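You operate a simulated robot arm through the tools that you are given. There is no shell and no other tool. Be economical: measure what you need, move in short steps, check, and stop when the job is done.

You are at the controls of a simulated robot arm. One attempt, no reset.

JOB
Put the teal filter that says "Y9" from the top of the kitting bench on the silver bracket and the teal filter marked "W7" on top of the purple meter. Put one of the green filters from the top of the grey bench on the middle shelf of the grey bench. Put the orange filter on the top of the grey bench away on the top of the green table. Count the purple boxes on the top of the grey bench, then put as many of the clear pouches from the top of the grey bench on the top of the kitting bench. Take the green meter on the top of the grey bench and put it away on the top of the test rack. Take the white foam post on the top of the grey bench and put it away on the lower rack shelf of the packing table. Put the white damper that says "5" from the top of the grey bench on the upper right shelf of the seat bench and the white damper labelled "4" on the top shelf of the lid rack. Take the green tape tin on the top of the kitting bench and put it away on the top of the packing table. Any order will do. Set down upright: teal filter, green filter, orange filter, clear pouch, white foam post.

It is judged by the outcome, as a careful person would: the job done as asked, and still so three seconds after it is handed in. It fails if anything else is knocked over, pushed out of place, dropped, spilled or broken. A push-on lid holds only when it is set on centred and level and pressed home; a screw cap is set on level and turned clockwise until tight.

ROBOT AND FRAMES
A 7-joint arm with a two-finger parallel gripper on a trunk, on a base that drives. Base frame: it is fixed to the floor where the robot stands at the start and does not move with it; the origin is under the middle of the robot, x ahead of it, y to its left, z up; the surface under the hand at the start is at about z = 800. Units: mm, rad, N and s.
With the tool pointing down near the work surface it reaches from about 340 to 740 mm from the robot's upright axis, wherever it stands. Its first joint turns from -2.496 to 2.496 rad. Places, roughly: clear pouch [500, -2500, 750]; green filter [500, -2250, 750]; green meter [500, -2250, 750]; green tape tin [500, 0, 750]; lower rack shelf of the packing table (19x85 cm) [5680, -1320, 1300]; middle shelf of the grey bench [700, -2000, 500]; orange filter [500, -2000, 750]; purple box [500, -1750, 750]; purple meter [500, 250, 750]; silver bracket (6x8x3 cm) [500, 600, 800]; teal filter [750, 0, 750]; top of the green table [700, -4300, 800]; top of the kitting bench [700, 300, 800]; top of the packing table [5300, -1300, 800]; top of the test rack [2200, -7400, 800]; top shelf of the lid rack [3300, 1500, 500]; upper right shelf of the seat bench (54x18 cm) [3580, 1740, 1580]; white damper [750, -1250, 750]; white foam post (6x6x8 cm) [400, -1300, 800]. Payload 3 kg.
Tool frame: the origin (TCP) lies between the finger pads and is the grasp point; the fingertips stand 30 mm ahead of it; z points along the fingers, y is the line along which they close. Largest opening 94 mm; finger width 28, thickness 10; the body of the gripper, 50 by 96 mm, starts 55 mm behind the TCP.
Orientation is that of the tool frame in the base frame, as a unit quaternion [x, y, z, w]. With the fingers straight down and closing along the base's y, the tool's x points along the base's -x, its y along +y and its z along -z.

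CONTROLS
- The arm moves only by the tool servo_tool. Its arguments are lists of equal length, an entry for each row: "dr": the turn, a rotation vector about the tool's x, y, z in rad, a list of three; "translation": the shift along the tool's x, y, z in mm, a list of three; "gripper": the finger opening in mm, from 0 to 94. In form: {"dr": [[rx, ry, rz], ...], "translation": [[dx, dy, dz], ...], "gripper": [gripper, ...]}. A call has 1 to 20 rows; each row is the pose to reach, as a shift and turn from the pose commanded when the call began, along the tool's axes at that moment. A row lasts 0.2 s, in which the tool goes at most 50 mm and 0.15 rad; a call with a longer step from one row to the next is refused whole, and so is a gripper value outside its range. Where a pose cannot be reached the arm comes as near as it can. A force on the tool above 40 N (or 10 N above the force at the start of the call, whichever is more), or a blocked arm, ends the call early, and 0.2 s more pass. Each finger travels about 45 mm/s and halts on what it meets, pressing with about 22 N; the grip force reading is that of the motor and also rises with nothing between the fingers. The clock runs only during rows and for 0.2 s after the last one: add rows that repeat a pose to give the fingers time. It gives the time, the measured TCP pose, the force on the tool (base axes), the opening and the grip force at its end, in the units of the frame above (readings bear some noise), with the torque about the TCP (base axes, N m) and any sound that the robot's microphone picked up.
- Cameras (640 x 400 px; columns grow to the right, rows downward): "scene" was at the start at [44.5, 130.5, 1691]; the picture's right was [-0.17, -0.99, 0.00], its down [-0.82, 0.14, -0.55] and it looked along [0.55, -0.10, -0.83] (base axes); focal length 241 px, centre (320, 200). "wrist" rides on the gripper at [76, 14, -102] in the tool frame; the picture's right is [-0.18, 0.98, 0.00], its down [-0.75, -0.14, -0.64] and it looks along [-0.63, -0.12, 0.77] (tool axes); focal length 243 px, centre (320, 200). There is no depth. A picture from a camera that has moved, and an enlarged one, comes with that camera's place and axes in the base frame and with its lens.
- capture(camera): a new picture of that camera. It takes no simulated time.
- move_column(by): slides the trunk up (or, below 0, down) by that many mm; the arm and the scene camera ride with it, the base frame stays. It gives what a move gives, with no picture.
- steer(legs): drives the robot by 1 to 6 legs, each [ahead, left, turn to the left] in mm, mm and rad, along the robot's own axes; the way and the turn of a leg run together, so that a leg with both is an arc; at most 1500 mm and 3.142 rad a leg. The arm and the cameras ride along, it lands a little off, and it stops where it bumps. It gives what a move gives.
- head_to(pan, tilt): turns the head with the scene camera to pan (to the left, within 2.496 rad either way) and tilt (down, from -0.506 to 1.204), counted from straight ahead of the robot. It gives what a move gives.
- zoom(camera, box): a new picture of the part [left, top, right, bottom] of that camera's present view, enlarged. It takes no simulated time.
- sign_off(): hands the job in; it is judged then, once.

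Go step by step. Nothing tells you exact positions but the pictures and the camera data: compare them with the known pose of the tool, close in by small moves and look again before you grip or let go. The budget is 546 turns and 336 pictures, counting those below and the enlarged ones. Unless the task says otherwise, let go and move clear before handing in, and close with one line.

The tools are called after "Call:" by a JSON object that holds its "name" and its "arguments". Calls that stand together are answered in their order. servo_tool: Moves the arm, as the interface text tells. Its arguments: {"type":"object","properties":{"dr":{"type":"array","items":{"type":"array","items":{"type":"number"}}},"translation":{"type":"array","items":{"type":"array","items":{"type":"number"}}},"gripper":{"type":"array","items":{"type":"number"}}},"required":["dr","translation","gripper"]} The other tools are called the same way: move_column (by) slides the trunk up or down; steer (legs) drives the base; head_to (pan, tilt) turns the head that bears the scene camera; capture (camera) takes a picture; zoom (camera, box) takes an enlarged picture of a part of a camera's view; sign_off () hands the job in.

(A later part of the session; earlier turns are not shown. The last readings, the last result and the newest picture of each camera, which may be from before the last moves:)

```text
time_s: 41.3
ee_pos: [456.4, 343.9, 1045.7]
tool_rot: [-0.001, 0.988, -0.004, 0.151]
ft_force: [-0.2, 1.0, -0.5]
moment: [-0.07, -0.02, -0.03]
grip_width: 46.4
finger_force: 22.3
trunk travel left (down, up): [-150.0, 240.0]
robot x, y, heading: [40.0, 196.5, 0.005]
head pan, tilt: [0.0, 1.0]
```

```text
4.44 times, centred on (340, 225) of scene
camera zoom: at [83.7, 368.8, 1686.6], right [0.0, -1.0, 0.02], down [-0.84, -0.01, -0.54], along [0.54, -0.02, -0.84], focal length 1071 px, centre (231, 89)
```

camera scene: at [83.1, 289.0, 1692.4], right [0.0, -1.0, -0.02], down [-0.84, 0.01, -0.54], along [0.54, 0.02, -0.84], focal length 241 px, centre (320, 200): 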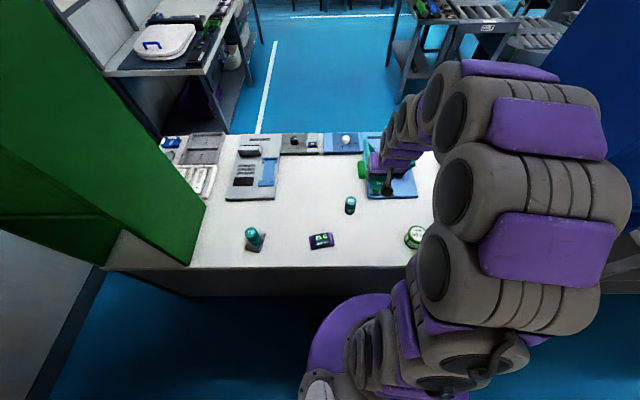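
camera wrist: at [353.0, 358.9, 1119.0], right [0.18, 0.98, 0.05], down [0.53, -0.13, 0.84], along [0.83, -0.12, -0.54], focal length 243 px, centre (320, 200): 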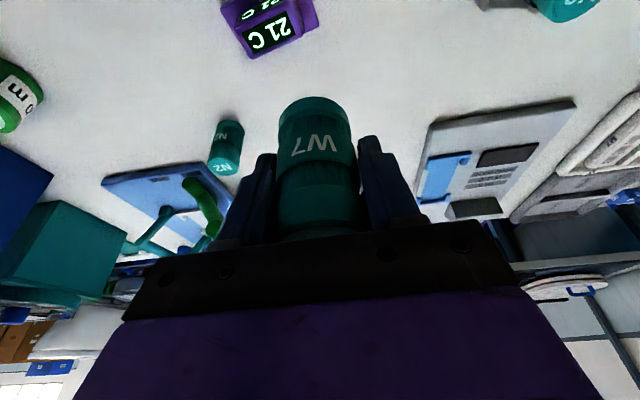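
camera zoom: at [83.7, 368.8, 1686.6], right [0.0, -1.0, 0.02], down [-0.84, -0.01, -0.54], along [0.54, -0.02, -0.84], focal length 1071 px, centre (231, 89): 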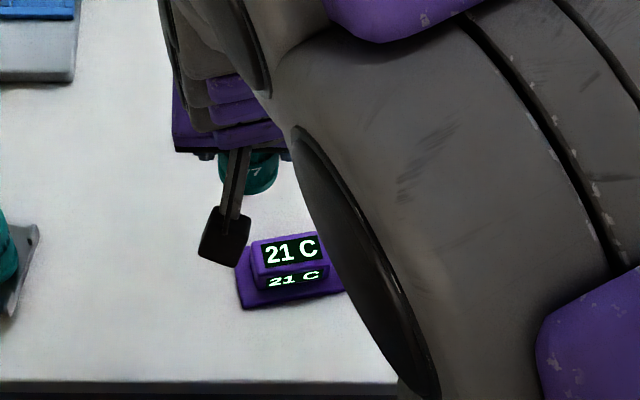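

The meter's top is centred at about (467, 296). I'll bring W7 above it and lower part way.

Call:
{"name": "servo_tool", "arguments": {"dr": [[0, 0, 0], [0, 0, 0], [0, 0, 0], [0, 0, 0]], "translation": [[-10, -30, 3], [-5, -45, 30], [10, -45, 72], [26, -45, 112]], "gripper": [20, 20, 20, 20]}}

Call:
{"name": "capture", "arguments": {"camera": "wrist"}}

Call:
{"name": "zoom", "arguments": {"camera": "scene", "box": [280, 180, 400, 270]}}

```text
time_s: 42.3
ee_pos: [464.0, 276.1, 933.7]
tool_rot: [0.003, 0.988, 0.004, 0.151]
ft_force: [0.6, 0.7, -0.9]
moment: [0.02, 0.03, 0.0]
grip_width: 46.3
finger_force: 22.1
trunk travel left (down, up): [-150.0, 240.0]
robot x, y, heading: [42.8, 188.2, 0.004]
head pan, tilt: [0.0, 1.0]
```

```text
301 pictures are left
camera wrist: at [361.0, 289.5, 1007.6], right [0.18, 0.98, 0.07], down [0.53, -0.15, 0.84], along [0.83, -0.12, -0.54], focal length 243 px, centre (320, 200)
```

wrist: 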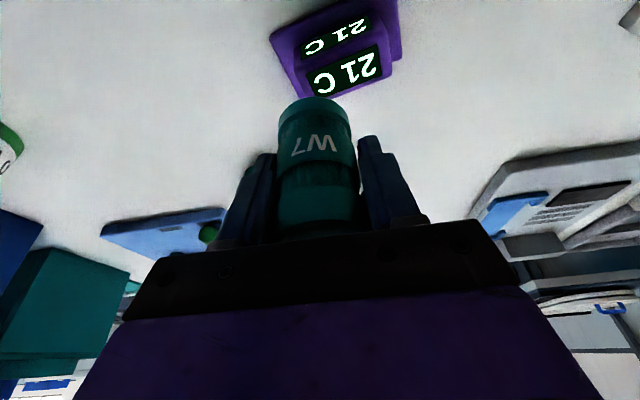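

```text
4.44 times, centred on (340, 225) of scene
camera zoom: at [84.8, 344.6, 1688.4], right [0.0, -1.0, 0.01], down [-0.84, -0.01, -0.54], along [0.54, -0.01, -0.84], focal length 1071 px, centre (231, 89)
```

zoom: 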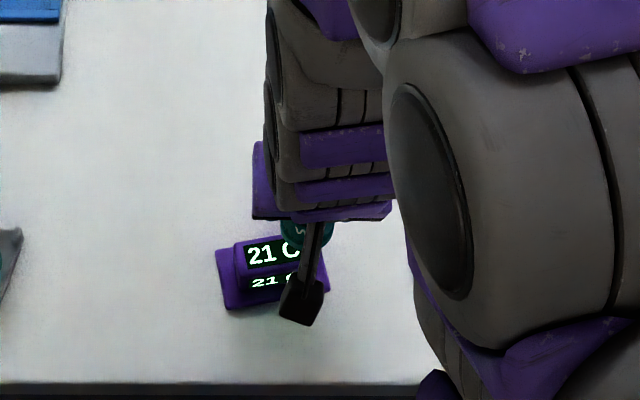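

Call:
{"name": "servo_tool", "arguments": {"dr": [[0, 0, 0], [0, 0, 0]], "translation": [[-3, 17, 1], [-3, 17, 1]], "gripper": [20, 20]}}

Call:
{"name": "capture", "arguments": {"camera": "wrist"}}

```text
time_s: 42.9
ee_pos: [468.0, 314.4, 932.6]
tool_rot: [-0.001, 0.988, -0.003, 0.152]
ft_force: [-0.3, 0.4, -0.8]
moment: [-0.07, -0.01, -0.02]
grip_width: 46.4
finger_force: 21.8
trunk travel left (down, up): [-150.0, 240.0]
robot x, y, heading: [40.7, 190.8, 0.005]
head pan, tilt: [0.0, 1.0]
```

```text
299 pictures are left
camera wrist: at [364.5, 328.6, 1005.7], right [0.17, 0.98, 0.05], down [0.53, -0.14, 0.84], along [0.83, -0.12, -0.54], focal length 243 px, centre (320, 200)
```

wrist: 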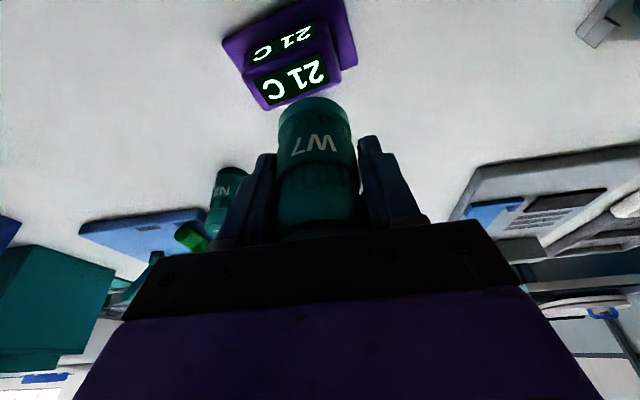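

The torso seems to sway after moves; I'll hold still a moment and read the pose again.

Call:
{"name": "servo_tool", "arguments": {"dr": [[0, 0, 0], [0, 0, 0], [0, 0, 0], [0, 0, 0], [0, 0, 0]], "translation": [[0, 0, 0], [0, 0, 0], [0, 0, 0], [0, 0, 0], [0, 0, 0]], "gripper": [20, 20, 20, 20, 20]}}

Call:
{"name": "servo_tool", "arguments": {"dr": [[0, 0, 0], [0, 0, 0], [0, 0, 0]], "translation": [[0, 0, 0], [0, 0, 0], [0, 0, 0]], "gripper": [20, 20, 20]}}

```text
time_s: 44.1
ee_pos: [468.2, 280.9, 935.4]
tool_rot: [0.005, 0.988, 0.009, 0.152]
ft_force: [-0.5, -0.6, -1.1]
moment: [0.05, 0.01, 0.07]
grip_width: 46.2
finger_force: 21.7
trunk travel left (down, up): [-150.0, 240.0]
robot x, y, heading: [39.8, 184.5, 0.002]
head pan, tilt: [0.0, 1.0]
```

```text
time_s: 44.9
ee_pos: [466.7, 284.7, 935.0]
tool_rot: [0.004, 0.988, 0.008, 0.153]
ft_force: [0.3, -1.0, -1.3]
moment: [0.01, 0.04, 0.0]
grip_width: 46.5
finger_force: 21.9
trunk travel left (down, up): [-150.0, 240.0]
robot x, y, heading: [43.4, 187.8, 0.002]
head pan, tilt: [0.0, 1.0]
```

The body is swaying sideways; I'll wait for it to settle.

Call:
{"name": "servo_tool", "arguments": {"dr": [[0, 0, 0], [0, 0, 0], [0, 0, 0], [0, 0, 0], [0, 0, 0], [0, 0, 0], [0, 0, 0], [0, 0, 0], [0, 0, 0], [0, 0, 0], [0, 0, 0], [0, 0, 0], [0, 0, 0], [0, 0, 0], [0, 0, 0], [0, 0, 0], [0, 0, 0], [0, 0, 0], [0, 0, 0], [0, 0, 0]], "translation": [[0, 0, 0], [0, 0, 0], [0, 0, 0], [0, 0, 0], [0, 0, 0], [0, 0, 0], [0, 0, 0], [0, 0, 0], [0, 0, 0], [0, 0, 0], [0, 0, 0], [0, 0, 0], [0, 0, 0], [0, 0, 0], [0, 0, 0], [0, 0, 0], [0, 0, 0], [0, 0, 0], [0, 0, 0], [0, 0, 0]], "gripper": [20, 20, 20, 20, 20, 20, 20, 20, 20, 20, 20, 20, 20, 20, 20, 20, 20, 20, 20, 20]}}

Call:
{"name": "servo_tool", "arguments": {"dr": [[0, 0, 0]], "translation": [[0, 0, 0]], "gripper": [20]}}

Call:
{"name": "servo_tool", "arguments": {"dr": [[0, 0, 0]], "translation": [[0, 0, 0]], "gripper": [20]}}

```text
time_s: 49.1
ee_pos: [466.4, 296.4, 934.4]
tool_rot: [0.002, 0.988, 0.002, 0.152]
ft_force: [-1.1, -0.9, -0.7]
moment: [0.03, -0.01, 0.0]
grip_width: 46.3
finger_force: 21.6
trunk travel left (down, up): [-150.0, 240.0]
robot x, y, heading: [36.3, 189.7, -0.001]
head pan, tilt: [0.0, 1.0]
```

```text
time_s: 49.5
ee_pos: [467.7, 296.1, 934.6]
tool_rot: [0.002, 0.988, 0.003, 0.151]
ft_force: [-0.4, -0.2, -0.5]
moment: [0.0, -0.01, 0.02]
grip_width: 46.3
finger_force: 21.8
trunk travel left (down, up): [-150.0, 240.0]
robot x, y, heading: [40.2, 188.2, 0.003]
head pan, tilt: [0.0, 1.0]
```

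```text
time_s: 49.9
ee_pos: [467.2, 296.9, 935.1]
tool_rot: [0.003, 0.988, 0.004, 0.152]
ft_force: [0.5, 0.5, -1.6]
moment: [-0.03, 0.02, -0.01]
grip_width: 46.6
finger_force: 22.1
trunk travel left (down, up): [-150.0, 240.0]
robot x, y, heading: [36.6, 189.0, 0.005]
head pan, tilt: [0.0, 1.0]
```

Settled at (467, 296). One more look before lowering.

Call:
{"name": "zoom", "arguments": {"camera": "wrist", "box": [220, 0, 420, 125]}}

Call:
{"name": "zoom", "arguments": {"camera": "scene", "box": [280, 180, 400, 270]}}

```text
3.20 times, centred on (320, 62) of wrist
camera zoom: at [364.6, 309.7, 1007.6], right [0.18, 0.98, 0.06], down [0.53, -0.15, 0.84], along [0.83, -0.12, -0.54], focal length 776 px, centre (320, 640)
```

zoom: 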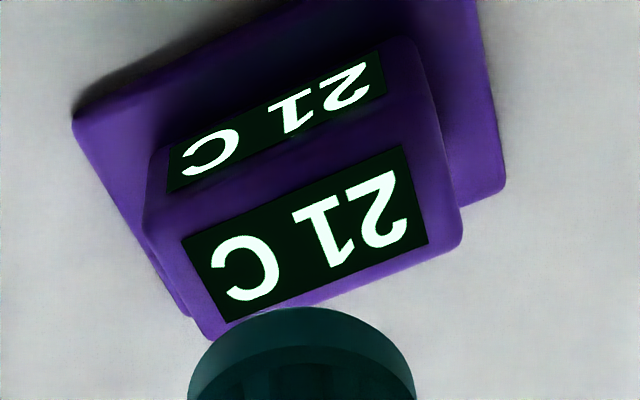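

```text
4.44 times, centred on (340, 225) of scene
camera zoom: at [83.1, 332.9, 1689.6], right [0.0, -1.0, 0.0], down [-0.84, 0.0, -0.54], along [0.54, 0.0, -0.84], focal length 1071 px, centre (231, 89)
```

zoom: 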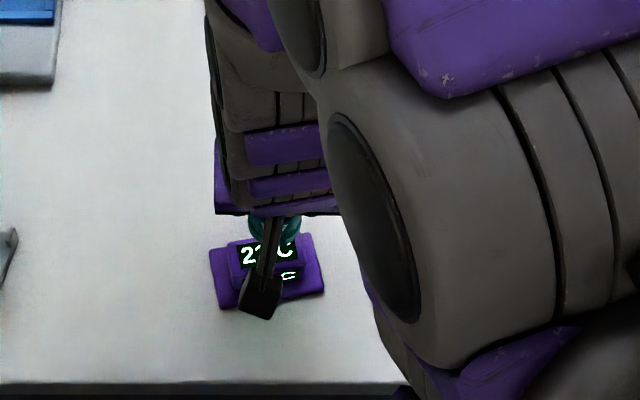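

The meter's top centre is (468, 300). I'm within a few mm; lowering to just above it.

Call:
{"name": "servo_tool", "arguments": {"dr": [[0, 0, 0], [0, 0, 0], [0, 0, 0]], "translation": [[5, 3, 25], [14, 3, 52], [14, 3, 52]], "gripper": [20, 20, 20]}}

Call:
{"name": "servo_tool", "arguments": {"dr": [[0, 0, 0], [0, 0, 0], [0, 0, 0]], "translation": [[0.9, 0, 3], [1.8, 0, 5.7], [1.8, 0, 5.7]], "gripper": [20, 20, 20]}}

Call:
{"name": "capture", "arguments": {"camera": "wrist"}}

```text
time_s: 50.7
ee_pos: [468.4, 299.1, 881.6]
tool_rot: [0.002, 0.988, 0.004, 0.153]
ft_force: [2.8, 2.0, 21.0]
moment: [-0.27, 0.2, 0.03]
grip_width: 46.9
finger_force: 22.1
trunk travel left (down, up): [-150.0, 240.0]
robot x, y, heading: [41.0, 189.7, 0.001]
head pan, tilt: [0.0, 1.0]
```

```text
time_s: 51.5
ee_pos: [468.7, 299.7, 876.2]
tool_rot: [0.002, 0.988, 0.004, 0.153]
ft_force: [5.4, 1.5, 35.4]
moment: [-0.53, 0.32, 0.02]
grip_width: 46.1
finger_force: 22.0
trunk travel left (down, up): [-150.0, 240.0]
robot x, y, heading: [40.8, 188.0, 0.002]
head pan, tilt: [0.0, 1.0]
```

```text
296 pictures are left
camera wrist: at [366.1, 312.8, 949.4], right [0.18, 0.98, 0.06], down [0.52, -0.15, 0.84], along [0.83, -0.12, -0.54], focal length 243 px, centre (320, 200)
```

wrist: 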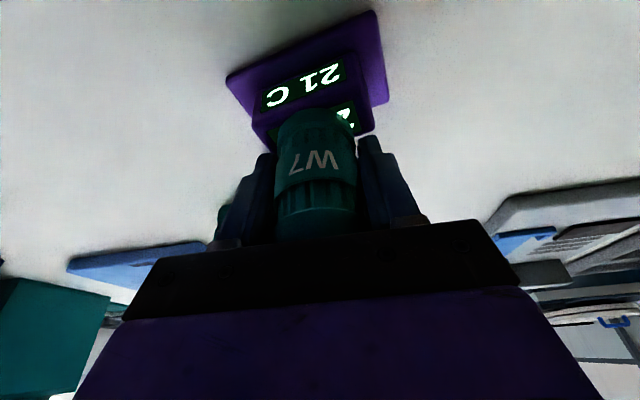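

It's in contact at about 35 N; I'll ease off until the force is small, then check.

Call:
{"name": "servo_tool", "arguments": {"dr": [[0, 0, 0], [0, 0, 0]], "translation": [[-0.9, 0, -2.9], [-0.9, 0, -2.9]], "gripper": [20, 20]}}

Call:
{"name": "zoom", "arguments": {"camera": "wrist", "box": [220, 0, 420, 240]}}

Call:
{"name": "zoom", "arguments": {"camera": "scene", "box": [290, 190, 370, 260]}}

```text
time_s: 52.1
ee_pos: [467.9, 298.4, 877.0]
tool_rot: [0.002, 0.989, 0.003, 0.15]
ft_force: [0.1, 0.2, -1.3]
moment: [0.0, -0.01, -0.02]
grip_width: 46.1
finger_force: 21.9
trunk travel left (down, up): [-150.0, 240.0]
robot x, y, heading: [43.8, 191.1, 0.0]
head pan, tilt: [0.0, 1.0]
```

```text
1.67 times, centred on (320, 120) of wrist
camera zoom: at [365.3, 313.2, 950.9], right [0.18, 0.98, 0.06], down [0.53, -0.15, 0.84], along [0.83, -0.12, -0.55], focal length 404 px, centre (320, 333)
```

zoom: 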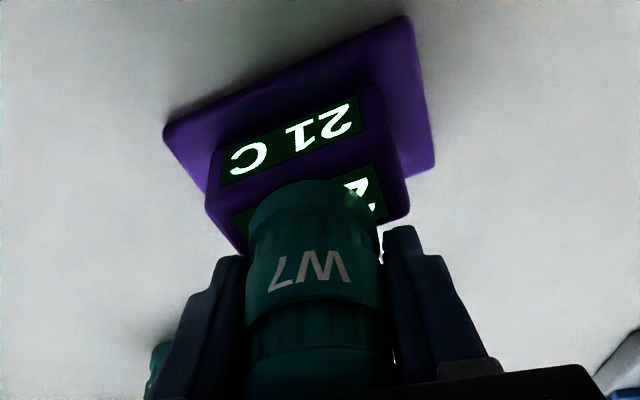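

```text
5.71 times, centred on (330, 225) of scene
camera zoom: at [83.3, 333.0, 1689.4], right [0.0, -1.0, 0.0], down [-0.84, 0.0, -0.54], along [0.54, 0.0, -0.84], focal length 1377 px, centre (263, 57)
```

zoom: 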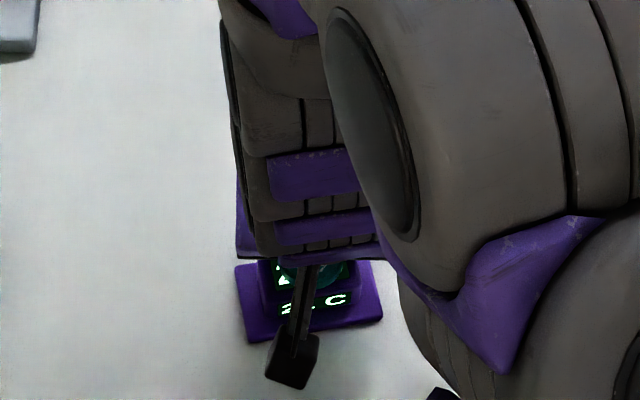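

The filter sits a few mm off the centre of the block. I'll lift it slightly, shift it (−4, +4) mm and set it down.

Call:
{"name": "servo_tool", "arguments": {"dr": [[0, 0, 0], [0, 0, 0], [0, 0, 0], [0, 0, 0]], "translation": [[-1.8, 0, -5.8], [2, 4, -7], [2, 4, -7], [4, 4, -1]], "gripper": [20, 20, 20, 20]}}

Call:
{"name": "servo_tool", "arguments": {"dr": [[0, 0, 0], [0, 0, 0]], "translation": [[0.4, 0, 1.4], [0.4, 0, 1.4]], "gripper": [20, 20]}}

Call:
{"name": "zoom", "arguments": {"camera": "wrist", "box": [220, 0, 420, 240]}}

```text
time_s: 53.1
ee_pos: [464.1, 302.6, 876.9]
tool_rot: [0.002, 0.988, 0.004, 0.151]
ft_force: [-0.3, 0.2, -0.7]
moment: [0.02, -0.02, 0.02]
grip_width: 46.2
finger_force: 22.0
trunk travel left (down, up): [-150.0, 240.0]
robot x, y, heading: [39.9, 183.8, 0.002]
head pan, tilt: [0.0, 1.0]
```

```text
time_s: 53.7
ee_pos: [464.0, 302.7, 875.8]
tool_rot: [0.001, 0.988, 0.004, 0.152]
ft_force: [-1.4, 1.5, 14.8]
moment: [-0.24, 0.29, -0.09]
grip_width: 46.2
finger_force: 21.8
trunk travel left (down, up): [-150.0, 240.0]
robot x, y, heading: [42.4, 189.2, 0.004]
head pan, tilt: [0.0, 1.0]
```

```text
1.67 times, centred on (320, 120) of wrist
camera zoom: at [361.0, 316.4, 949.6], right [0.18, 0.98, 0.06], down [0.52, -0.15, 0.84], along [0.83, -0.12, -0.54], focal length 404 px, centre (320, 333)
```

zoom: 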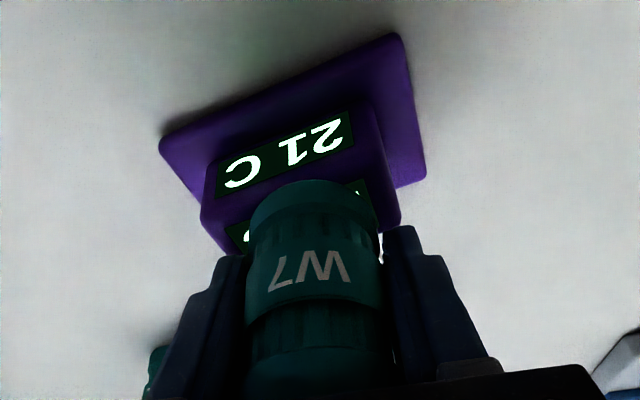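

Contact, and centred now. I'll release and withdraw along the tool axis.

Call:
{"name": "servo_tool", "arguments": {"dr": [[0, 0, 0], [0, 0, 0], [0, 0, 0], [0, 0, 0]], "translation": [[0, 0, 0], [0, 0, 0], [0, 0, 0], [0, 0, 0]], "gripper": [50, 60, 74, 74]}}

Call:
{"name": "servo_tool", "arguments": {"dr": [[0, 0, 0], [0, 0, 0], [0, 0, 0], [0, 0, 0]], "translation": [[0, 0, -30], [0, 0, -75], [0, 0, -120], [0, 0, -160]], "gripper": [76, 76, 76, 76]}}

Call:
{"name": "capture", "arguments": {"camera": "wrist"}}

Call:
{"name": "zoom", "arguments": {"camera": "scene", "box": [290, 170, 450, 270]}}

```text
time_s: 54.7
ee_pos: [464.1, 303.5, 875.6]
tool_rot: [0.002, 0.988, 0.004, 0.153]
ft_force: [0.5, 6.3, 20.7]
moment: [-0.59, 0.06, 0.02]
grip_width: 70.7
finger_force: 0.1
trunk travel left (down, up): [-150.0, 240.0]
robot x, y, heading: [41.6, 190.1, 0.002]
head pan, tilt: [0.0, 1.0]
```

```text
time_s: 55.7
ee_pos: [437.9, 313.0, 1032.8]
tool_rot: [0.001, 0.989, 0.006, 0.15]
ft_force: [-0.4, -0.8, 0.7]
moment: [-0.03, 0.03, 0.0]
grip_width: 75.9
finger_force: 0.0
out of reach, approached as far as the arm can: row 2, 3, 4
trunk travel left (down, up): [-150.0, 240.0]
robot x, y, heading: [38.8, 192.2, 0.001]
head pan, tilt: [0.0, 1.0]
```

```text
292 pictures are left
camera wrist: at [335.5, 326.6, 1106.6], right [0.18, 0.98, 0.06], down [0.53, -0.15, 0.84], along [0.83, -0.11, -0.54], focal length 243 px, centre (320, 200)
```

wrist: 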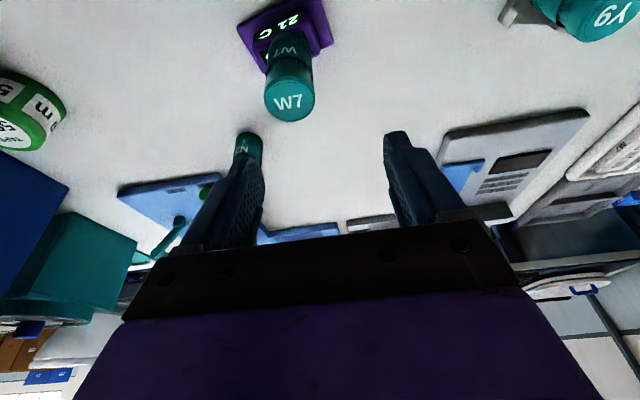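

```text
4.00 times, centred on (370, 220) of scene
camera zoom: at [80.2, 332.6, 1689.7], right [0.0, -1.0, 0.0], down [-0.84, 0.0, -0.54], along [0.54, 0.0, -0.84], focal length 964 px, centre (120, 120)
```

zoom: 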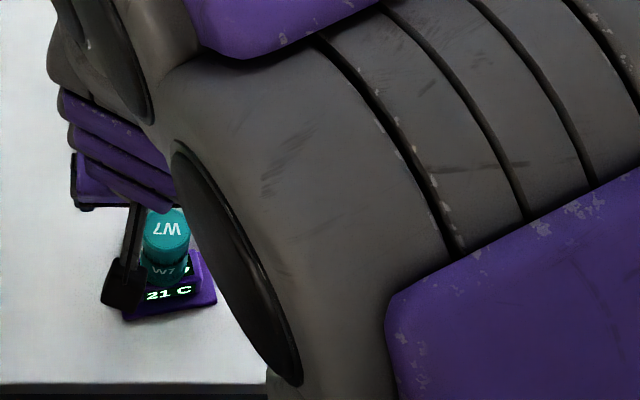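

W7 stands on the meter. Next the tape tin: I'll straighten the tool, raise it a little, and shift the base to the right.

Call:
{"name": "servo_tool", "arguments": {"dr": [[0, 0.1, 0], [0, 0.2, 0], [0, 0.3, 0], [0, 0.3, 0]], "translation": [[0, 0, 0], [0, -30, 0], [0, -60, 0], [0, -90, 0]], "gripper": [94, 94, 94, 94]}}

Call:
{"name": "steer", "arguments": {"legs": [[-10, -190, 0]]}}

Call:
{"name": "servo_tool", "arguments": {"dr": [[0, 0, 0], [0, 0, 0], [0, 0, 0], [0, 0, 0], [0, 0, 0], [0, 0, 0], [0, 0, 0], [0, 0, 0], [0, 0, 0], [0, 0, 0], [0, 0, 0], [0, 0, 0], [0, 0, 0], [0, 0, 0], [0, 0, 0], [0, 0, 0], [0, 0, 0], [0, 0, 0], [0, 0, 0], [0, 0, 0]], "translation": [[0, 0, 0], [0, 0, 0], [0, 0, 0], [0, 0, 0], [0, 0, 0], [0, 0, 0], [0, 0, 0], [0, 0, 0], [0, 0, 0], [0, 0, 0], [0, 0, 0], [0, 0, 0], [0, 0, 0], [0, 0, 0], [0, 0, 0], [0, 0, 0], [0, 0, 0], [0, 0, 0], [0, 0, 0], [0, 0, 0]], "gripper": [94, 94, 94, 94, 94, 94, 94, 94, 94, 94, 94, 94, 94, 94, 94, 94, 94, 94, 94, 94]}}

Call:
{"name": "capture", "arguments": {"camera": "wrist"}}

```text
time_s: 56.7
ee_pos: [438.5, 219.3, 1032.9]
tool_rot: [0.001, 1.0, 0.004, 0.001]
ft_force: [-0.3, -0.2, -0.4]
moment: [-0.01, 0.0, -0.01]
grip_width: 93.8
finger_force: 0.1
trunk travel left (down, up): [-150.0, 240.0]
robot x, y, heading: [38.1, 191.3, -0.0]
head pan, tilt: [0.0, 1.0]
```

```text
time_s: 58.3
ee_pos: [428.4, 27.8, 1033.0]
tool_rot: [0.003, 1.0, 0.004, 0.003]
ft_force: [0.1, -0.1, -0.2]
moment: [0.01, 0.0, -0.01]
grip_width: 93.9
finger_force: 0.0
trunk travel left (down, up): [-150.0, 240.0]
robot x, y, heading: [26.8, -1.4, -0.002]
head pan, tilt: [0.0, 1.0]
```

```text
time_s: 62.5
ee_pos: [426.7, 26.7, 1032.6]
tool_rot: [0.003, 1.0, 0.005, 0.004]
ft_force: [-0.2, -0.6, 0.5]
moment: [-0.02, 0.01, 0.03]
grip_width: 94.2
finger_force: 0.0
trunk travel left (down, up): [-150.0, 240.0]
robot x, y, heading: [30.4, -5.3, -0.004]
head pan, tilt: [0.0, 1.0]
```

```text
290 pictures are left
camera wrist: at [351.9, 40.0, 1134.3], right [0.19, 0.98, 0.01], down [0.75, -0.15, 0.64], along [0.63, -0.11, -0.76], focal length 243 px, centre (320, 200)
```

wrist: 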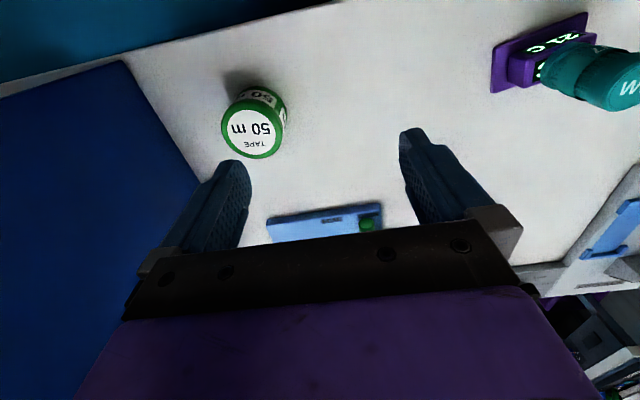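

The tin's centre is near (463, −64), about 78 mm across. Moving over it.

Call:
{"name": "servo_tool", "arguments": {"dr": [[0, 0, 0], [0, 0, 0], [0, 0, 0], [0, 0, 0]], "translation": [[-12, -30, 20], [-24, -60, 50], [-36, -90, 90], [-36, -90, 90]], "gripper": [94, 94, 94, 94]}}

Call:
{"name": "capture", "arguments": {"camera": "wrist"}}

```text
refused: row 3 steps farther than a row can; nothing moved
```

```text
289 pictures are left
camera wrist: at [351.9, 40.0, 1134.3], right [0.19, 0.98, 0.01], down [0.75, -0.15, 0.64], along [0.63, -0.11, -0.76], focal length 243 px, centre (320, 200)
```

wrist: 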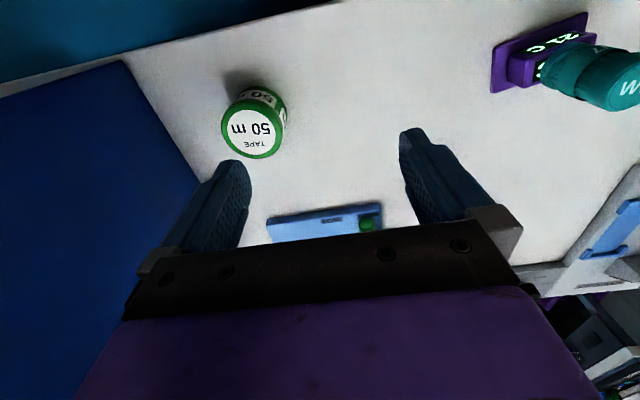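

The step was a hair too long; I'll repeat it with shorter steps.

Call:
{"name": "servo_tool", "arguments": {"dr": [[0, 0, 0], [0, 0, 0], [0, 0, 0], [0, 0, 0]], "translation": [[-12, -30, 15], [-24, -60, 40], [-36, -90, 65], [-36, -90, 90]], "gripper": [94, 94, 94, 94]}}

Call:
{"name": "capture", "arguments": {"camera": "wrist"}}

```text
time_s: 63.5
ee_pos: [465.9, -63.0, 941.4]
tool_rot: [0.003, 1.0, 0.007, 0.002]
ft_force: [0.0, 0.5, 1.0]
moment: [-0.03, 0.01, -0.01]
grip_width: 94.0
finger_force: 0.1
trunk travel left (down, up): [-150.0, 240.0]
robot x, y, heading: [28.9, -1.6, -0.004]
head pan, tilt: [0.0, 1.0]
```

```text
288 pictures are left
camera wrist: at [388.4, -49.8, 1042.5], right [0.19, 0.98, 0.01], down [0.75, -0.15, 0.64], along [0.63, -0.11, -0.76], focal length 243 px, centre (320, 200)
```

wrist: 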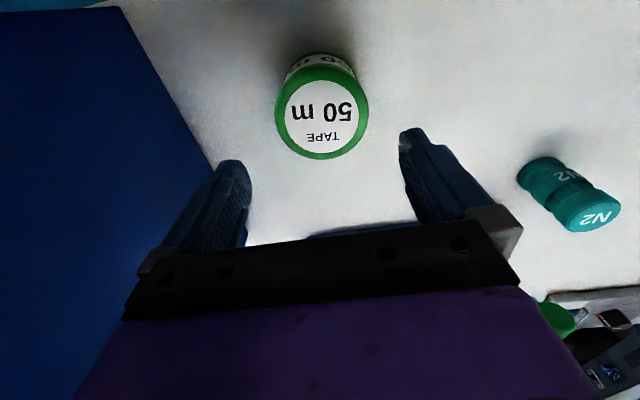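

Correcting by (−8, +4) mm, then down and grip.

Call:
{"name": "servo_tool", "arguments": {"dr": [[0, 0, 0], [0, 0, 0], [0, 0, 0]], "translation": [[8, 4, 15], [8, 4, 45], [8, 4, 60]], "gripper": [94, 94, 94]}}

Call:
{"name": "capture", "arguments": {"camera": "wrist"}}

```text
time_s: 64.3
ee_pos: [456.0, -58.0, 882.6]
tool_rot: [0.002, 1.0, 0.006, 0.002]
ft_force: [-0.6, 0.1, 0.2]
moment: [0.01, 0.05, 0.02]
grip_width: 94.0
finger_force: 0.0
trunk travel left (down, up): [-150.0, 240.0]
robot x, y, heading: [33.1, -2.0, -0.004]
head pan, tilt: [0.0, 1.0]
```

```text
287 pictures are left
camera wrist: at [380.0, -44.8, 982.8], right [0.19, 0.98, 0.01], down [0.75, -0.15, 0.64], along [0.64, -0.11, -0.76], focal length 243 px, centre (320, 200)
```

wrist: 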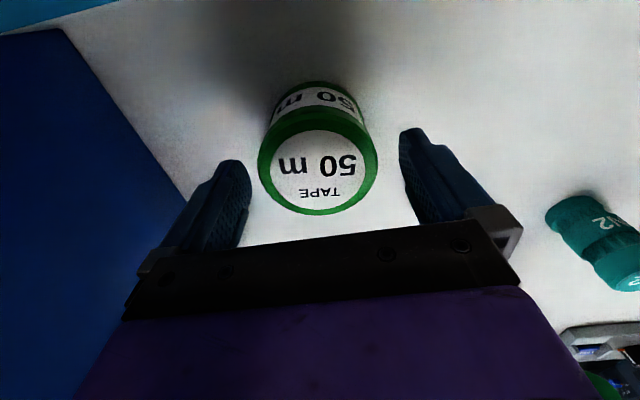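

Centred. Down to z≈834 and grip, then lift.

Call:
{"name": "servo_tool", "arguments": {"dr": [[0, 0, 0], [0, 0, 0], [0, 0, 0], [0, 0, 0], [0, 0, 0]], "translation": [[0, 0, 25], [0, 0, 48], [0, 0, 48], [0, 0, 48], [0, 0, 48]], "gripper": [94, 94, 60, 60, 60]}}

Call:
{"name": "servo_tool", "arguments": {"dr": [[0, 0, 0], [0, 0, 0], [0, 0, 0], [0, 0, 0], [0, 0, 0], [0, 0, 0]], "translation": [[0, 0, -45], [0, 0, -90], [0, 0, -135], [0, 0, -180], [0, 20, -225], [0, 50, -245]], "gripper": [60, 60, 60, 60, 60, 60]}}

Call:
{"name": "capture", "arguments": {"camera": "wrist"}}

```text
time_s: 65.5
ee_pos: [456.8, -57.5, 834.7]
tool_rot: [0.003, 1.0, 0.005, 0.003]
ft_force: [1.1, -0.6, -0.5]
moment: [-0.18, -0.06, 0.04]
grip_width: 73.7
finger_force: 21.8
trunk travel left (down, up): [-150.0, 240.0]
robot x, y, heading: [31.8, -3.0, -0.004]
head pan, tilt: [0.0, 1.0]
```

```text
time_s: 66.9
ee_pos: [455.1, -8.9, 1080.4]
tool_rot: [0.003, 1.0, 0.005, 0.003]
ft_force: [-0.7, 0.5, -2.9]
moment: [-0.02, 0.0, -0.01]
grip_width: 73.7
finger_force: 22.3
trunk travel left (down, up): [-150.0, 240.0]
robot x, y, heading: [31.1, 0.3, 0.0]
head pan, tilt: [0.0, 1.0]
```

```text
286 pictures are left
camera wrist: at [379.4, 4.5, 1183.3], right [0.19, 0.98, 0.01], down [0.75, -0.15, 0.64], along [0.63, -0.11, -0.76], focal length 243 px, centre (320, 200)
```

wrist: 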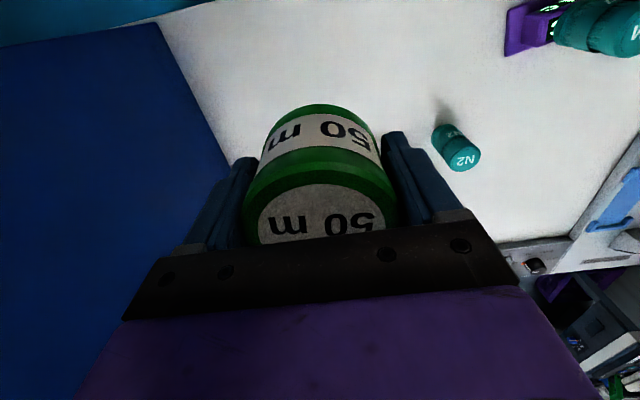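

The tin is held. I'll back away from the bench and survey the room for a route to the packing table.

Call:
{"name": "steer", "arguments": {"legs": [[-350, 0, 0], [0, -800, 0]]}}

Call:
{"name": "head_to", "arguments": {"pan": 0.1, "tilt": 0.3}}

Call:
{"name": "capture", "arguments": {"camera": "scene"}}

Call:
{"name": "head_to", "arguments": {"pan": -1.4, "tilt": 0.3}}

Call:
{"name": "capture", "arguments": {"camera": "scene"}}

```text
time_s: 73.0
ee_pos: [111.7, -813.5, 1082.4]
tool_rot: [0.004, 1.0, 0.004, 0.002]
ft_force: [-0.8, -0.5, -2.5]
moment: [0.01, -0.01, -0.04]
grip_width: 73.4
finger_force: 21.9
trunk travel left (down, up): [-150.0, 240.0]
robot x, y, heading: [-315.8, -803.4, 0.001]
head pan, tilt: [0.0, 1.0]
```

```text
time_s: 74.1
ee_pos: [111.6, -815.8, 1082.3]
tool_rot: [0.005, 1.0, 0.006, 0.003]
ft_force: [0.5, 0.5, -2.8]
moment: [0.0, 0.03, 0.03]
grip_width: 73.4
finger_force: 22.3
trunk travel left (down, up): [-150.0, 240.0]
robot x, y, heading: [-310.9, -807.7, -0.004]
head pan, tilt: [0.099, 0.3]
```

```text
285 pictures are left
camera scene: at [-245.6, -654.0, 1749.0], right [0.09, -1.0, 0.0], down [-0.3, -0.03, -0.95], along [0.95, 0.09, -0.3], focal length 241 px, centre (320, 200)
```

scene: 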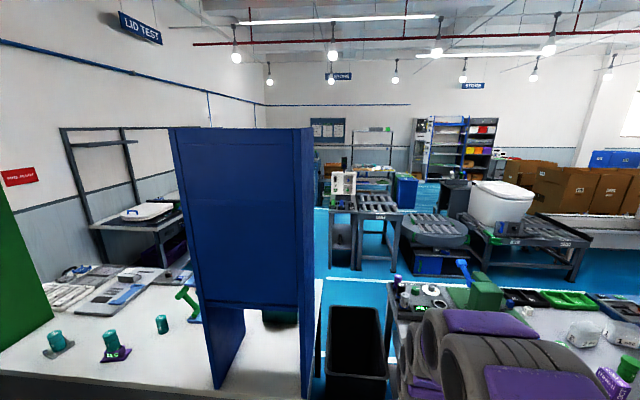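

```text
time_s: 75.7
ee_pos: [111.6, -815.7, 1082.4]
tool_rot: [0.005, 1.0, 0.006, 0.004]
ft_force: [-0.1, 0.4, -2.4]
moment: [-0.03, 0.02, 0.0]
grip_width: 73.3
finger_force: 21.8
trunk travel left (down, up): [-150.0, 240.0]
robot x, y, heading: [-312.8, -810.0, -0.006]
head pan, tilt: [-1.4, 0.3]
```

```text
284 pictures are left
camera scene: at [-323.0, -756.2, 1749.4], right [-0.99, -0.17, 0.0], down [-0.05, 0.29, -0.96], along [0.16, -0.94, -0.3], focal length 241 px, centre (320, 200)
```

scene: 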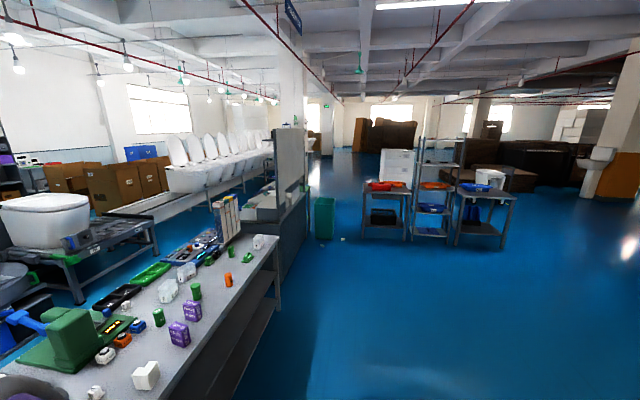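

The gap between the benches holds a bin, so I'll look for a way round the far end of the grey bench.

Call:
{"name": "steer", "arguments": {"legs": [[0, -1500, 0], [0, -500, 0]]}}

Call:
{"name": "head_to", "arguments": {"pan": -0.6, "tilt": 0.4}}

Call:
{"name": "capture", "arguments": {"camera": "scene"}}

Call:
{"name": "head_to", "arguments": {"pan": 0.4, "tilt": 0.5}}

Call:
{"name": "capture", "arguments": {"camera": "scene"}}

```text
time_s: 85.5
ee_pos: [94.4, -2766.1, 1081.8]
tool_rot: [0.008, 1.0, 0.001, 0.003]
ft_force: [0.1, 1.0, -2.1]
moment: [-0.04, 0.06, 0.04]
grip_width: 73.1
finger_force: 21.8
trunk travel left (down, up): [-150.0, 240.0]
robot x, y, heading: [-328.0, -2757.2, -0.007]
head pan, tilt: [-1.4, 0.3]
```

```text
time_s: 86.6
ee_pos: [92.1, -2784.4, 1083.3]
tool_rot: [0.008, 1.0, 0.009, 0.003]
ft_force: [0.1, 0.5, -2.6]
moment: [-0.05, 0.02, 0.02]
grip_width: 73.3
finger_force: 21.8
trunk travel left (down, up): [-150.0, 240.0]
robot x, y, heading: [-327.3, -2764.0, -0.005]
head pan, tilt: [-0.6, 0.4]
```

```text
283 pictures are left
camera scene: at [-278.9, -2683.6, 1740.5], right [-0.58, -0.82, 0.0], down [-0.32, 0.23, -0.92], along [0.75, -0.53, -0.39], focal length 241 px, centre (320, 200)
```

scene: 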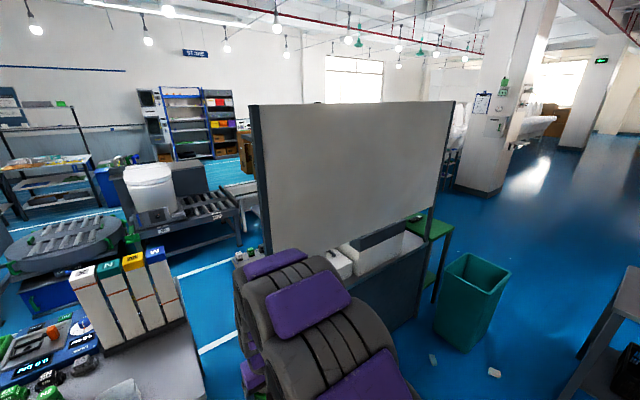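

```text
time_s: 87.8
ee_pos: [93.2, -2771.8, 1081.9]
tool_rot: [0.007, 1.0, 0.005, 0.004]
ft_force: [0.3, -0.4, -2.3]
moment: [-0.05, 0.02, 0.01]
grip_width: 73.7
finger_force: 22.0
trunk travel left (down, up): [-150.0, 240.0]
robot x, y, heading: [-328.8, -2761.2, -0.014]
head pan, tilt: [0.4, 0.499]
```

```text
282 pictures are left
camera scene: at [-270.2, -2579.3, 1730.4], right [0.38, -0.93, 0.0], down [-0.45, -0.18, -0.88], along [0.81, 0.33, -0.48], focal length 241 px, centre (320, 200)
```

scene: 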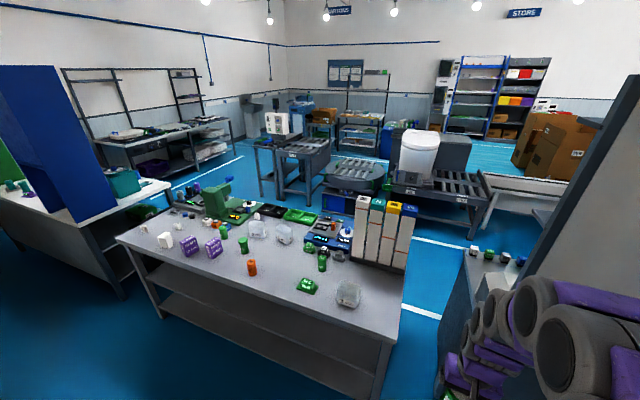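

The front lane is closed off by a bin and tables further on. I'll turn to face along the lane and look for an opening.

Call:
{"name": "steer", "arguments": {"legs": [[-500, 0, 0], [0, 0, -1.571], [500, 0, 0]]}}

Call:
{"name": "head_to", "arguments": {"pan": 0.0, "tilt": 0.3}}

Call:
{"name": "capture", "arguments": {"camera": "scene"}}

```text
time_s: 97.1
ee_pos: [-841.2, -3673.7, 1082.4]
tool_rot: [0.708, 0.706, 0.001, 0.008]
ft_force: [0.2, -0.3, -4.1]
moment: [0.01, -0.01, 0.01]
grip_width: 73.3
finger_force: 22.2
trunk travel left (down, up): [-150.0, 240.0]
robot x, y, heading: [-832.8, -3250.8, -1.57]
head pan, tilt: [0.4, 0.499]
```

```text
time_s: 98.0
ee_pos: [-840.8, -3671.8, 1083.6]
tool_rot: [0.708, 0.707, 0.002, 0.007]
ft_force: [-0.4, -0.7, -2.9]
moment: [0.02, -0.03, 0.01]
grip_width: 73.3
finger_force: 22.5
trunk travel left (down, up): [-150.0, 240.0]
robot x, y, heading: [-830.0, -3249.0, -1.569]
head pan, tilt: [0.0, 0.3]
```

```text
281 pictures are left
camera scene: at [-690.1, -3316.6, 1749.2], right [-1.0, 0.0, 0.0], down [0.0, 0.3, -0.95], along [0.0, -0.95, -0.3], focal length 241 px, centre (320, 200)
```

scene: 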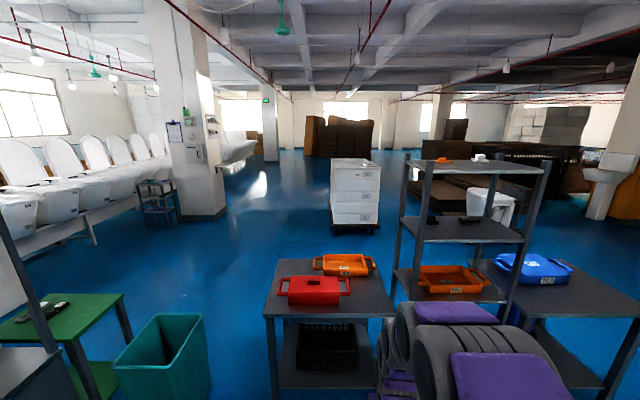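

Call:
{"name": "head_to", "arguments": {"pan": -0.9, "tilt": 0.3}}

Call:
{"name": "capture", "arguments": {"camera": "scene"}}

Call:
{"name": "head_to", "arguments": {"pan": 0.5, "tilt": 0.9}}

Call:
{"name": "capture", "arguments": {"camera": "scene"}}

```text
time_s: 99.2
ee_pos: [-841.5, -3672.2, 1083.1]
tool_rot: [0.707, 0.707, 0.002, 0.007]
ft_force: [-0.5, -0.2, -2.2]
moment: [-0.01, -0.04, -0.01]
grip_width: 73.3
finger_force: 22.3
trunk travel left (down, up): [-150.0, 240.0]
robot x, y, heading: [-830.0, -3248.8, -1.572]
head pan, tilt: [-0.901, 0.3]
```

```text
280 pictures are left
camera scene: at [-763.5, -3281.3, 1749.3], right [-0.62, 0.78, 0.0], down [0.23, 0.19, -0.95], along [-0.75, -0.59, -0.3], focal length 241 px, centre (320, 200)
```

scene: 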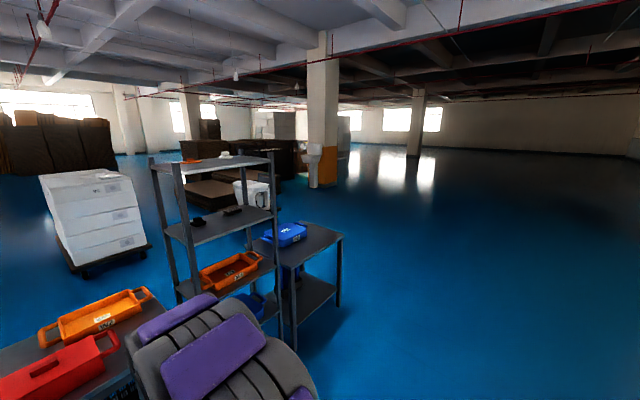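

```text
time_s: 100.7
ee_pos: [-841.4, -3672.2, 1082.4]
tool_rot: [0.708, 0.707, 0.001, 0.007]
ft_force: [-0.6, 0.7, -2.3]
moment: [0.0, 0.01, 0.01]
grip_width: 73.0
finger_force: 21.9
trunk travel left (down, up): [-150.0, 240.0]
robot x, y, heading: [-830.4, -3249.0, -1.568]
head pan, tilt: [0.499, 0.901]
```

```text
279 pictures are left
camera scene: at [-654.2, -3289.4, 1697.0], right [-0.88, -0.48, 0.0], down [-0.38, 0.69, -0.62], along [0.3, -0.54, -0.78], focal length 241 px, centre (320, 200)
```

scene: 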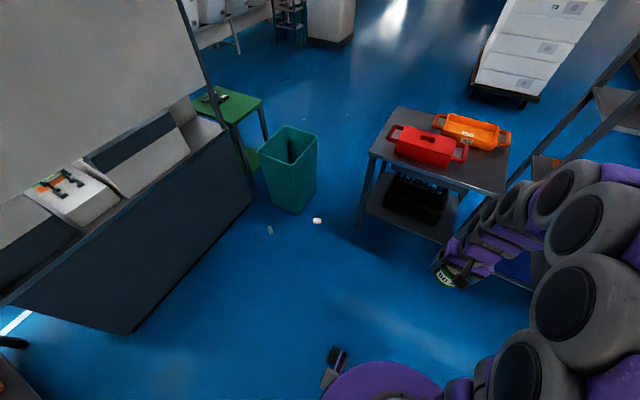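

The tables end at about x=−2480. I'll go round them: to x≈−3100, down to y≈−5750, then look eastward.

Call:
{"name": "steer", "arguments": {"legs": [[0, -1500, 0], [0, -770, 0], [1500, 0, 0], [1000, 0, 0], [0, 0, 1.571]]}}

Call:
{"name": "head_to", "arguments": {"pan": 0.0, "tilt": 0.3}}

Call:
{"name": "capture", "arguments": {"camera": "scene"}}

```text
time_s: 127.6
ee_pos: [-2700.0, -5801.8, 1082.5]
tool_rot: [0.011, 1.0, 0.006, 0.004]
ft_force: [-0.2, -0.4, -3.0]
moment: [-0.01, 0.04, -0.04]
grip_width: 72.9
finger_force: 21.6
trunk travel left (down, up): [-150.0, 240.0]
robot x, y, heading: [-3121.6, -5784.4, -0.02]
head pan, tilt: [0.499, 0.901]
```

```text
time_s: 128.6
ee_pos: [-2699.8, -5802.7, 1083.5]
tool_rot: [0.009, 1.0, 0.006, 0.004]
ft_force: [0.5, -0.5, -2.5]
moment: [-0.01, 0.02, 0.01]
grip_width: 73.2
finger_force: 22.8
trunk travel left (down, up): [-150.0, 240.0]
robot x, y, heading: [-3122.0, -5783.3, -0.017]
head pan, tilt: [0.0, 0.3]
```

```text
278 pictures are left
camera scene: at [-3051.9, -5643.7, 1749.1], right [-0.02, -1.0, 0.0], down [-0.3, 0.0, -0.95], along [0.95, -0.02, -0.3], focal length 241 px, centre (320, 200)
```

scene: 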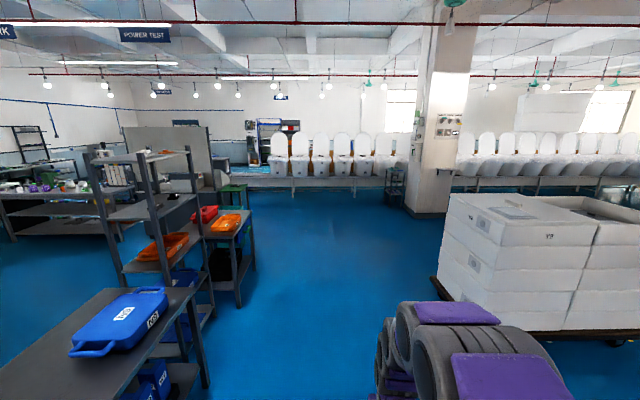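

The corridor to the east is open, and I can see the test rack beside the pillar at about (2200, −7450). I'll drive on to x≈1700 and look north.

Call:
{"name": "steer", "arguments": {"legs": [[0, 0, 0.018], [1500, 0, 0], [1500, 0, 0], [1500, 0, 0], [300, 0, 0], [0, 0, 1.571]]}}

Call:
{"name": "capture", "arguments": {"camera": "scene"}}

```text
time_s: 155.8
ee_pos: [1669.1, -5452.1, 1083.4]
tool_rot: [-0.704, 0.71, 0.008, -0.001]
ft_force: [0.6, 0.2, -2.9]
moment: [0.0, -0.01, -0.03]
grip_width: 72.8
finger_force: 21.8
trunk travel left (down, up): [-150.0, 240.0]
robot x, y, heading: [1656.8, -5870.7, 1.564]
head pan, tilt: [0.0, 0.3]
```

```text
277 pictures are left
camera scene: at [1515.4, -5803.0, 1749.2], right [1.0, -0.01, 0.0], down [0.0, -0.3, -0.95], along [0.01, 0.95, -0.3], focal length 241 px, centre (320, 200)
```

scene: 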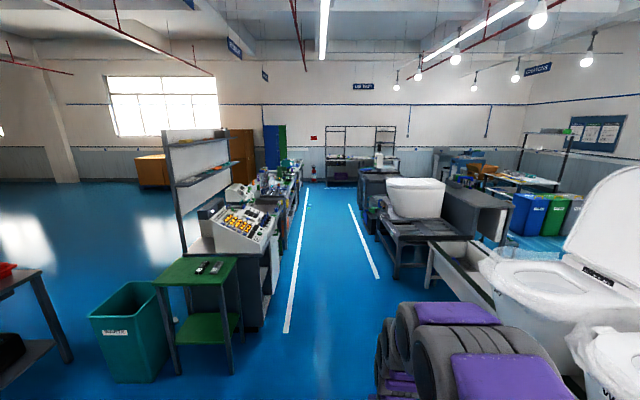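

The marked aisle runs north, and the packing table with its rack lies beyond the conveyors on the right. I'll drive up the aisle and look again.

Call:
{"name": "steer", "arguments": {"legs": [[1500, 0, 0.0], [1500, 0, 0], [1500, 0, 0], [1000, 0, 0]]}}

Call:
{"name": "head_to", "arguments": {"pan": -0.6, "tilt": 0.35}}

Call:
{"name": "capture", "arguments": {"camera": "scene"}}

Call:
{"name": "head_to", "arguments": {"pan": -1.6, "tilt": 0.35}}

Call:
{"name": "capture", "arguments": {"camera": "scene"}}

```text
time_s: 182.2
ee_pos: [1816.3, 72.6, 1082.5]
tool_rot: [-0.697, 0.717, 0.008, 0.0]
ft_force: [0.4, 0.6, -3.2]
moment: [-0.01, 0.01, -0.03]
grip_width: 72.4
finger_force: 22.4
trunk travel left (down, up): [-150.0, 240.0]
robot x, y, heading: [1797.3, -346.4, 1.538]
head pan, tilt: [0.0, 0.3]
```

```text
time_s: 183.2
ee_pos: [1815.7, 69.8, 1083.8]
tool_rot: [-0.696, 0.718, 0.008, 0.0]
ft_force: [0.9, 0.4, -3.4]
moment: [-0.01, 0.02, -0.01]
grip_width: 72.7
finger_force: 22.0
trunk travel left (down, up): [-150.0, 240.0]
robot x, y, heading: [1793.5, -347.1, 1.545]
head pan, tilt: [-0.6, 0.351]
```

```text
276 pictures are left
camera scene: at [1707.4, -293.9, 1744.6], right [0.81, -0.59, 0.0], down [-0.2, -0.28, -0.94], along [0.55, 0.76, -0.34], focal length 241 px, centre (320, 200)
```

scene: 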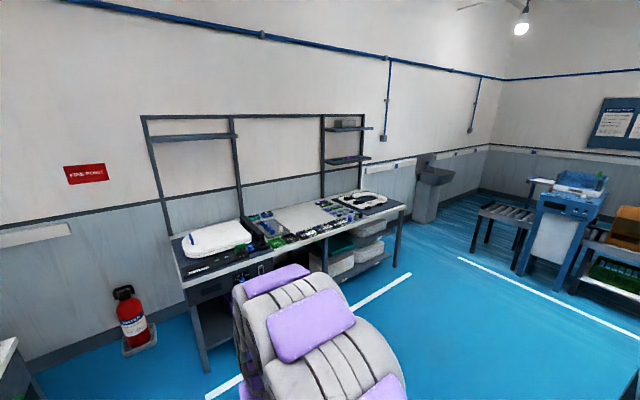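

```text
time_s: 184.5
ee_pos: [1815.7, 71.6, 1082.7]
tool_rot: [-0.696, 0.718, 0.007, -0.001]
ft_force: [-0.2, 0.6, -2.9]
moment: [0.0, 0.02, -0.04]
grip_width: 72.7
finger_force: 22.4
trunk travel left (down, up): [-150.0, 240.0]
robot x, y, heading: [1795.4, -347.6, 1.54]
head pan, tilt: [-1.6, 0.351]
```

```text
275 pictures are left
camera scene: at [1745.9, -374.6, 1744.7], right [-0.06, -1.0, 0.0], down [-0.34, 0.02, -0.94], along [0.94, -0.05, -0.34], focal length 241 px, centre (320, 200)
```

scene: 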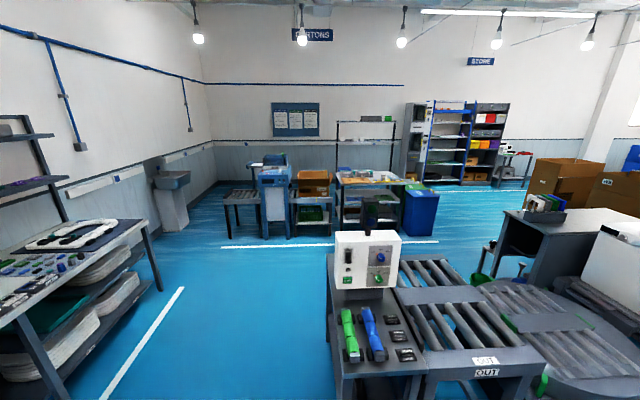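

Packing table is ahead in the east; the way between the conveyors and the seat bench is open. I'll go north 500 mm, turn east and drive up to it.

Call:
{"name": "steer", "arguments": {"legs": [[500, 0, 0], [0, 0, -1.54], [1500, 0, 0], [1000, 0, 0]]}}

Call:
{"name": "head_to", "arguments": {"pan": -0.6, "tilt": 0.5}}

Call:
{"name": "capture", "arguments": {"camera": "scene"}}

```text
time_s: 202.9
ee_pos: [4702.1, 215.1, 1085.1]
tool_rot: [-0.017, 1.0, 0.006, 0.006]
ft_force: [0.4, 0.7, -3.5]
moment: [0.01, 0.03, 0.02]
grip_width: 72.5
finger_force: 22.4
trunk travel left (down, up): [-150.0, 240.0]
robot x, y, heading: [4281.0, 209.0, 0.038]
head pan, tilt: [-1.6, 0.351]
```

```text
time_s: 204.2
ee_pos: [4700.5, 215.6, 1084.1]
tool_rot: [-0.017, 1.0, 0.006, 0.006]
ft_force: [0.2, -0.7, -2.5]
moment: [0.03, 0.01, 0.0]
grip_width: 72.8
finger_force: 21.9
trunk travel left (down, up): [-150.0, 240.0]
robot x, y, heading: [4284.7, 209.7, 0.04]
head pan, tilt: [-0.6, 0.499]
```

```text
274 pictures are left
camera scene: at [4326.6, 301.9, 1730.9], right [-0.53, -0.85, 0.0], down [-0.41, 0.26, -0.88], along [0.74, -0.47, -0.48], focal length 241 px, centre (320, 200)
```

scene: 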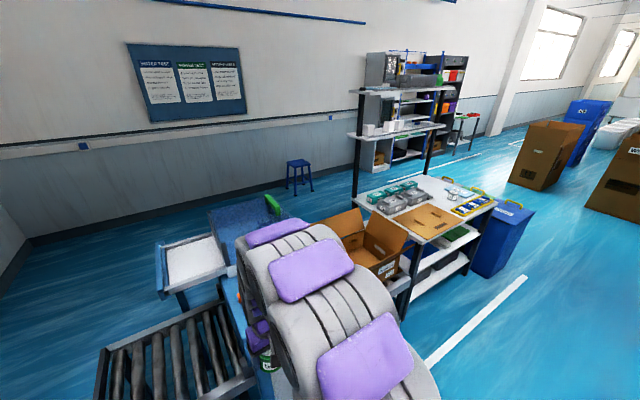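

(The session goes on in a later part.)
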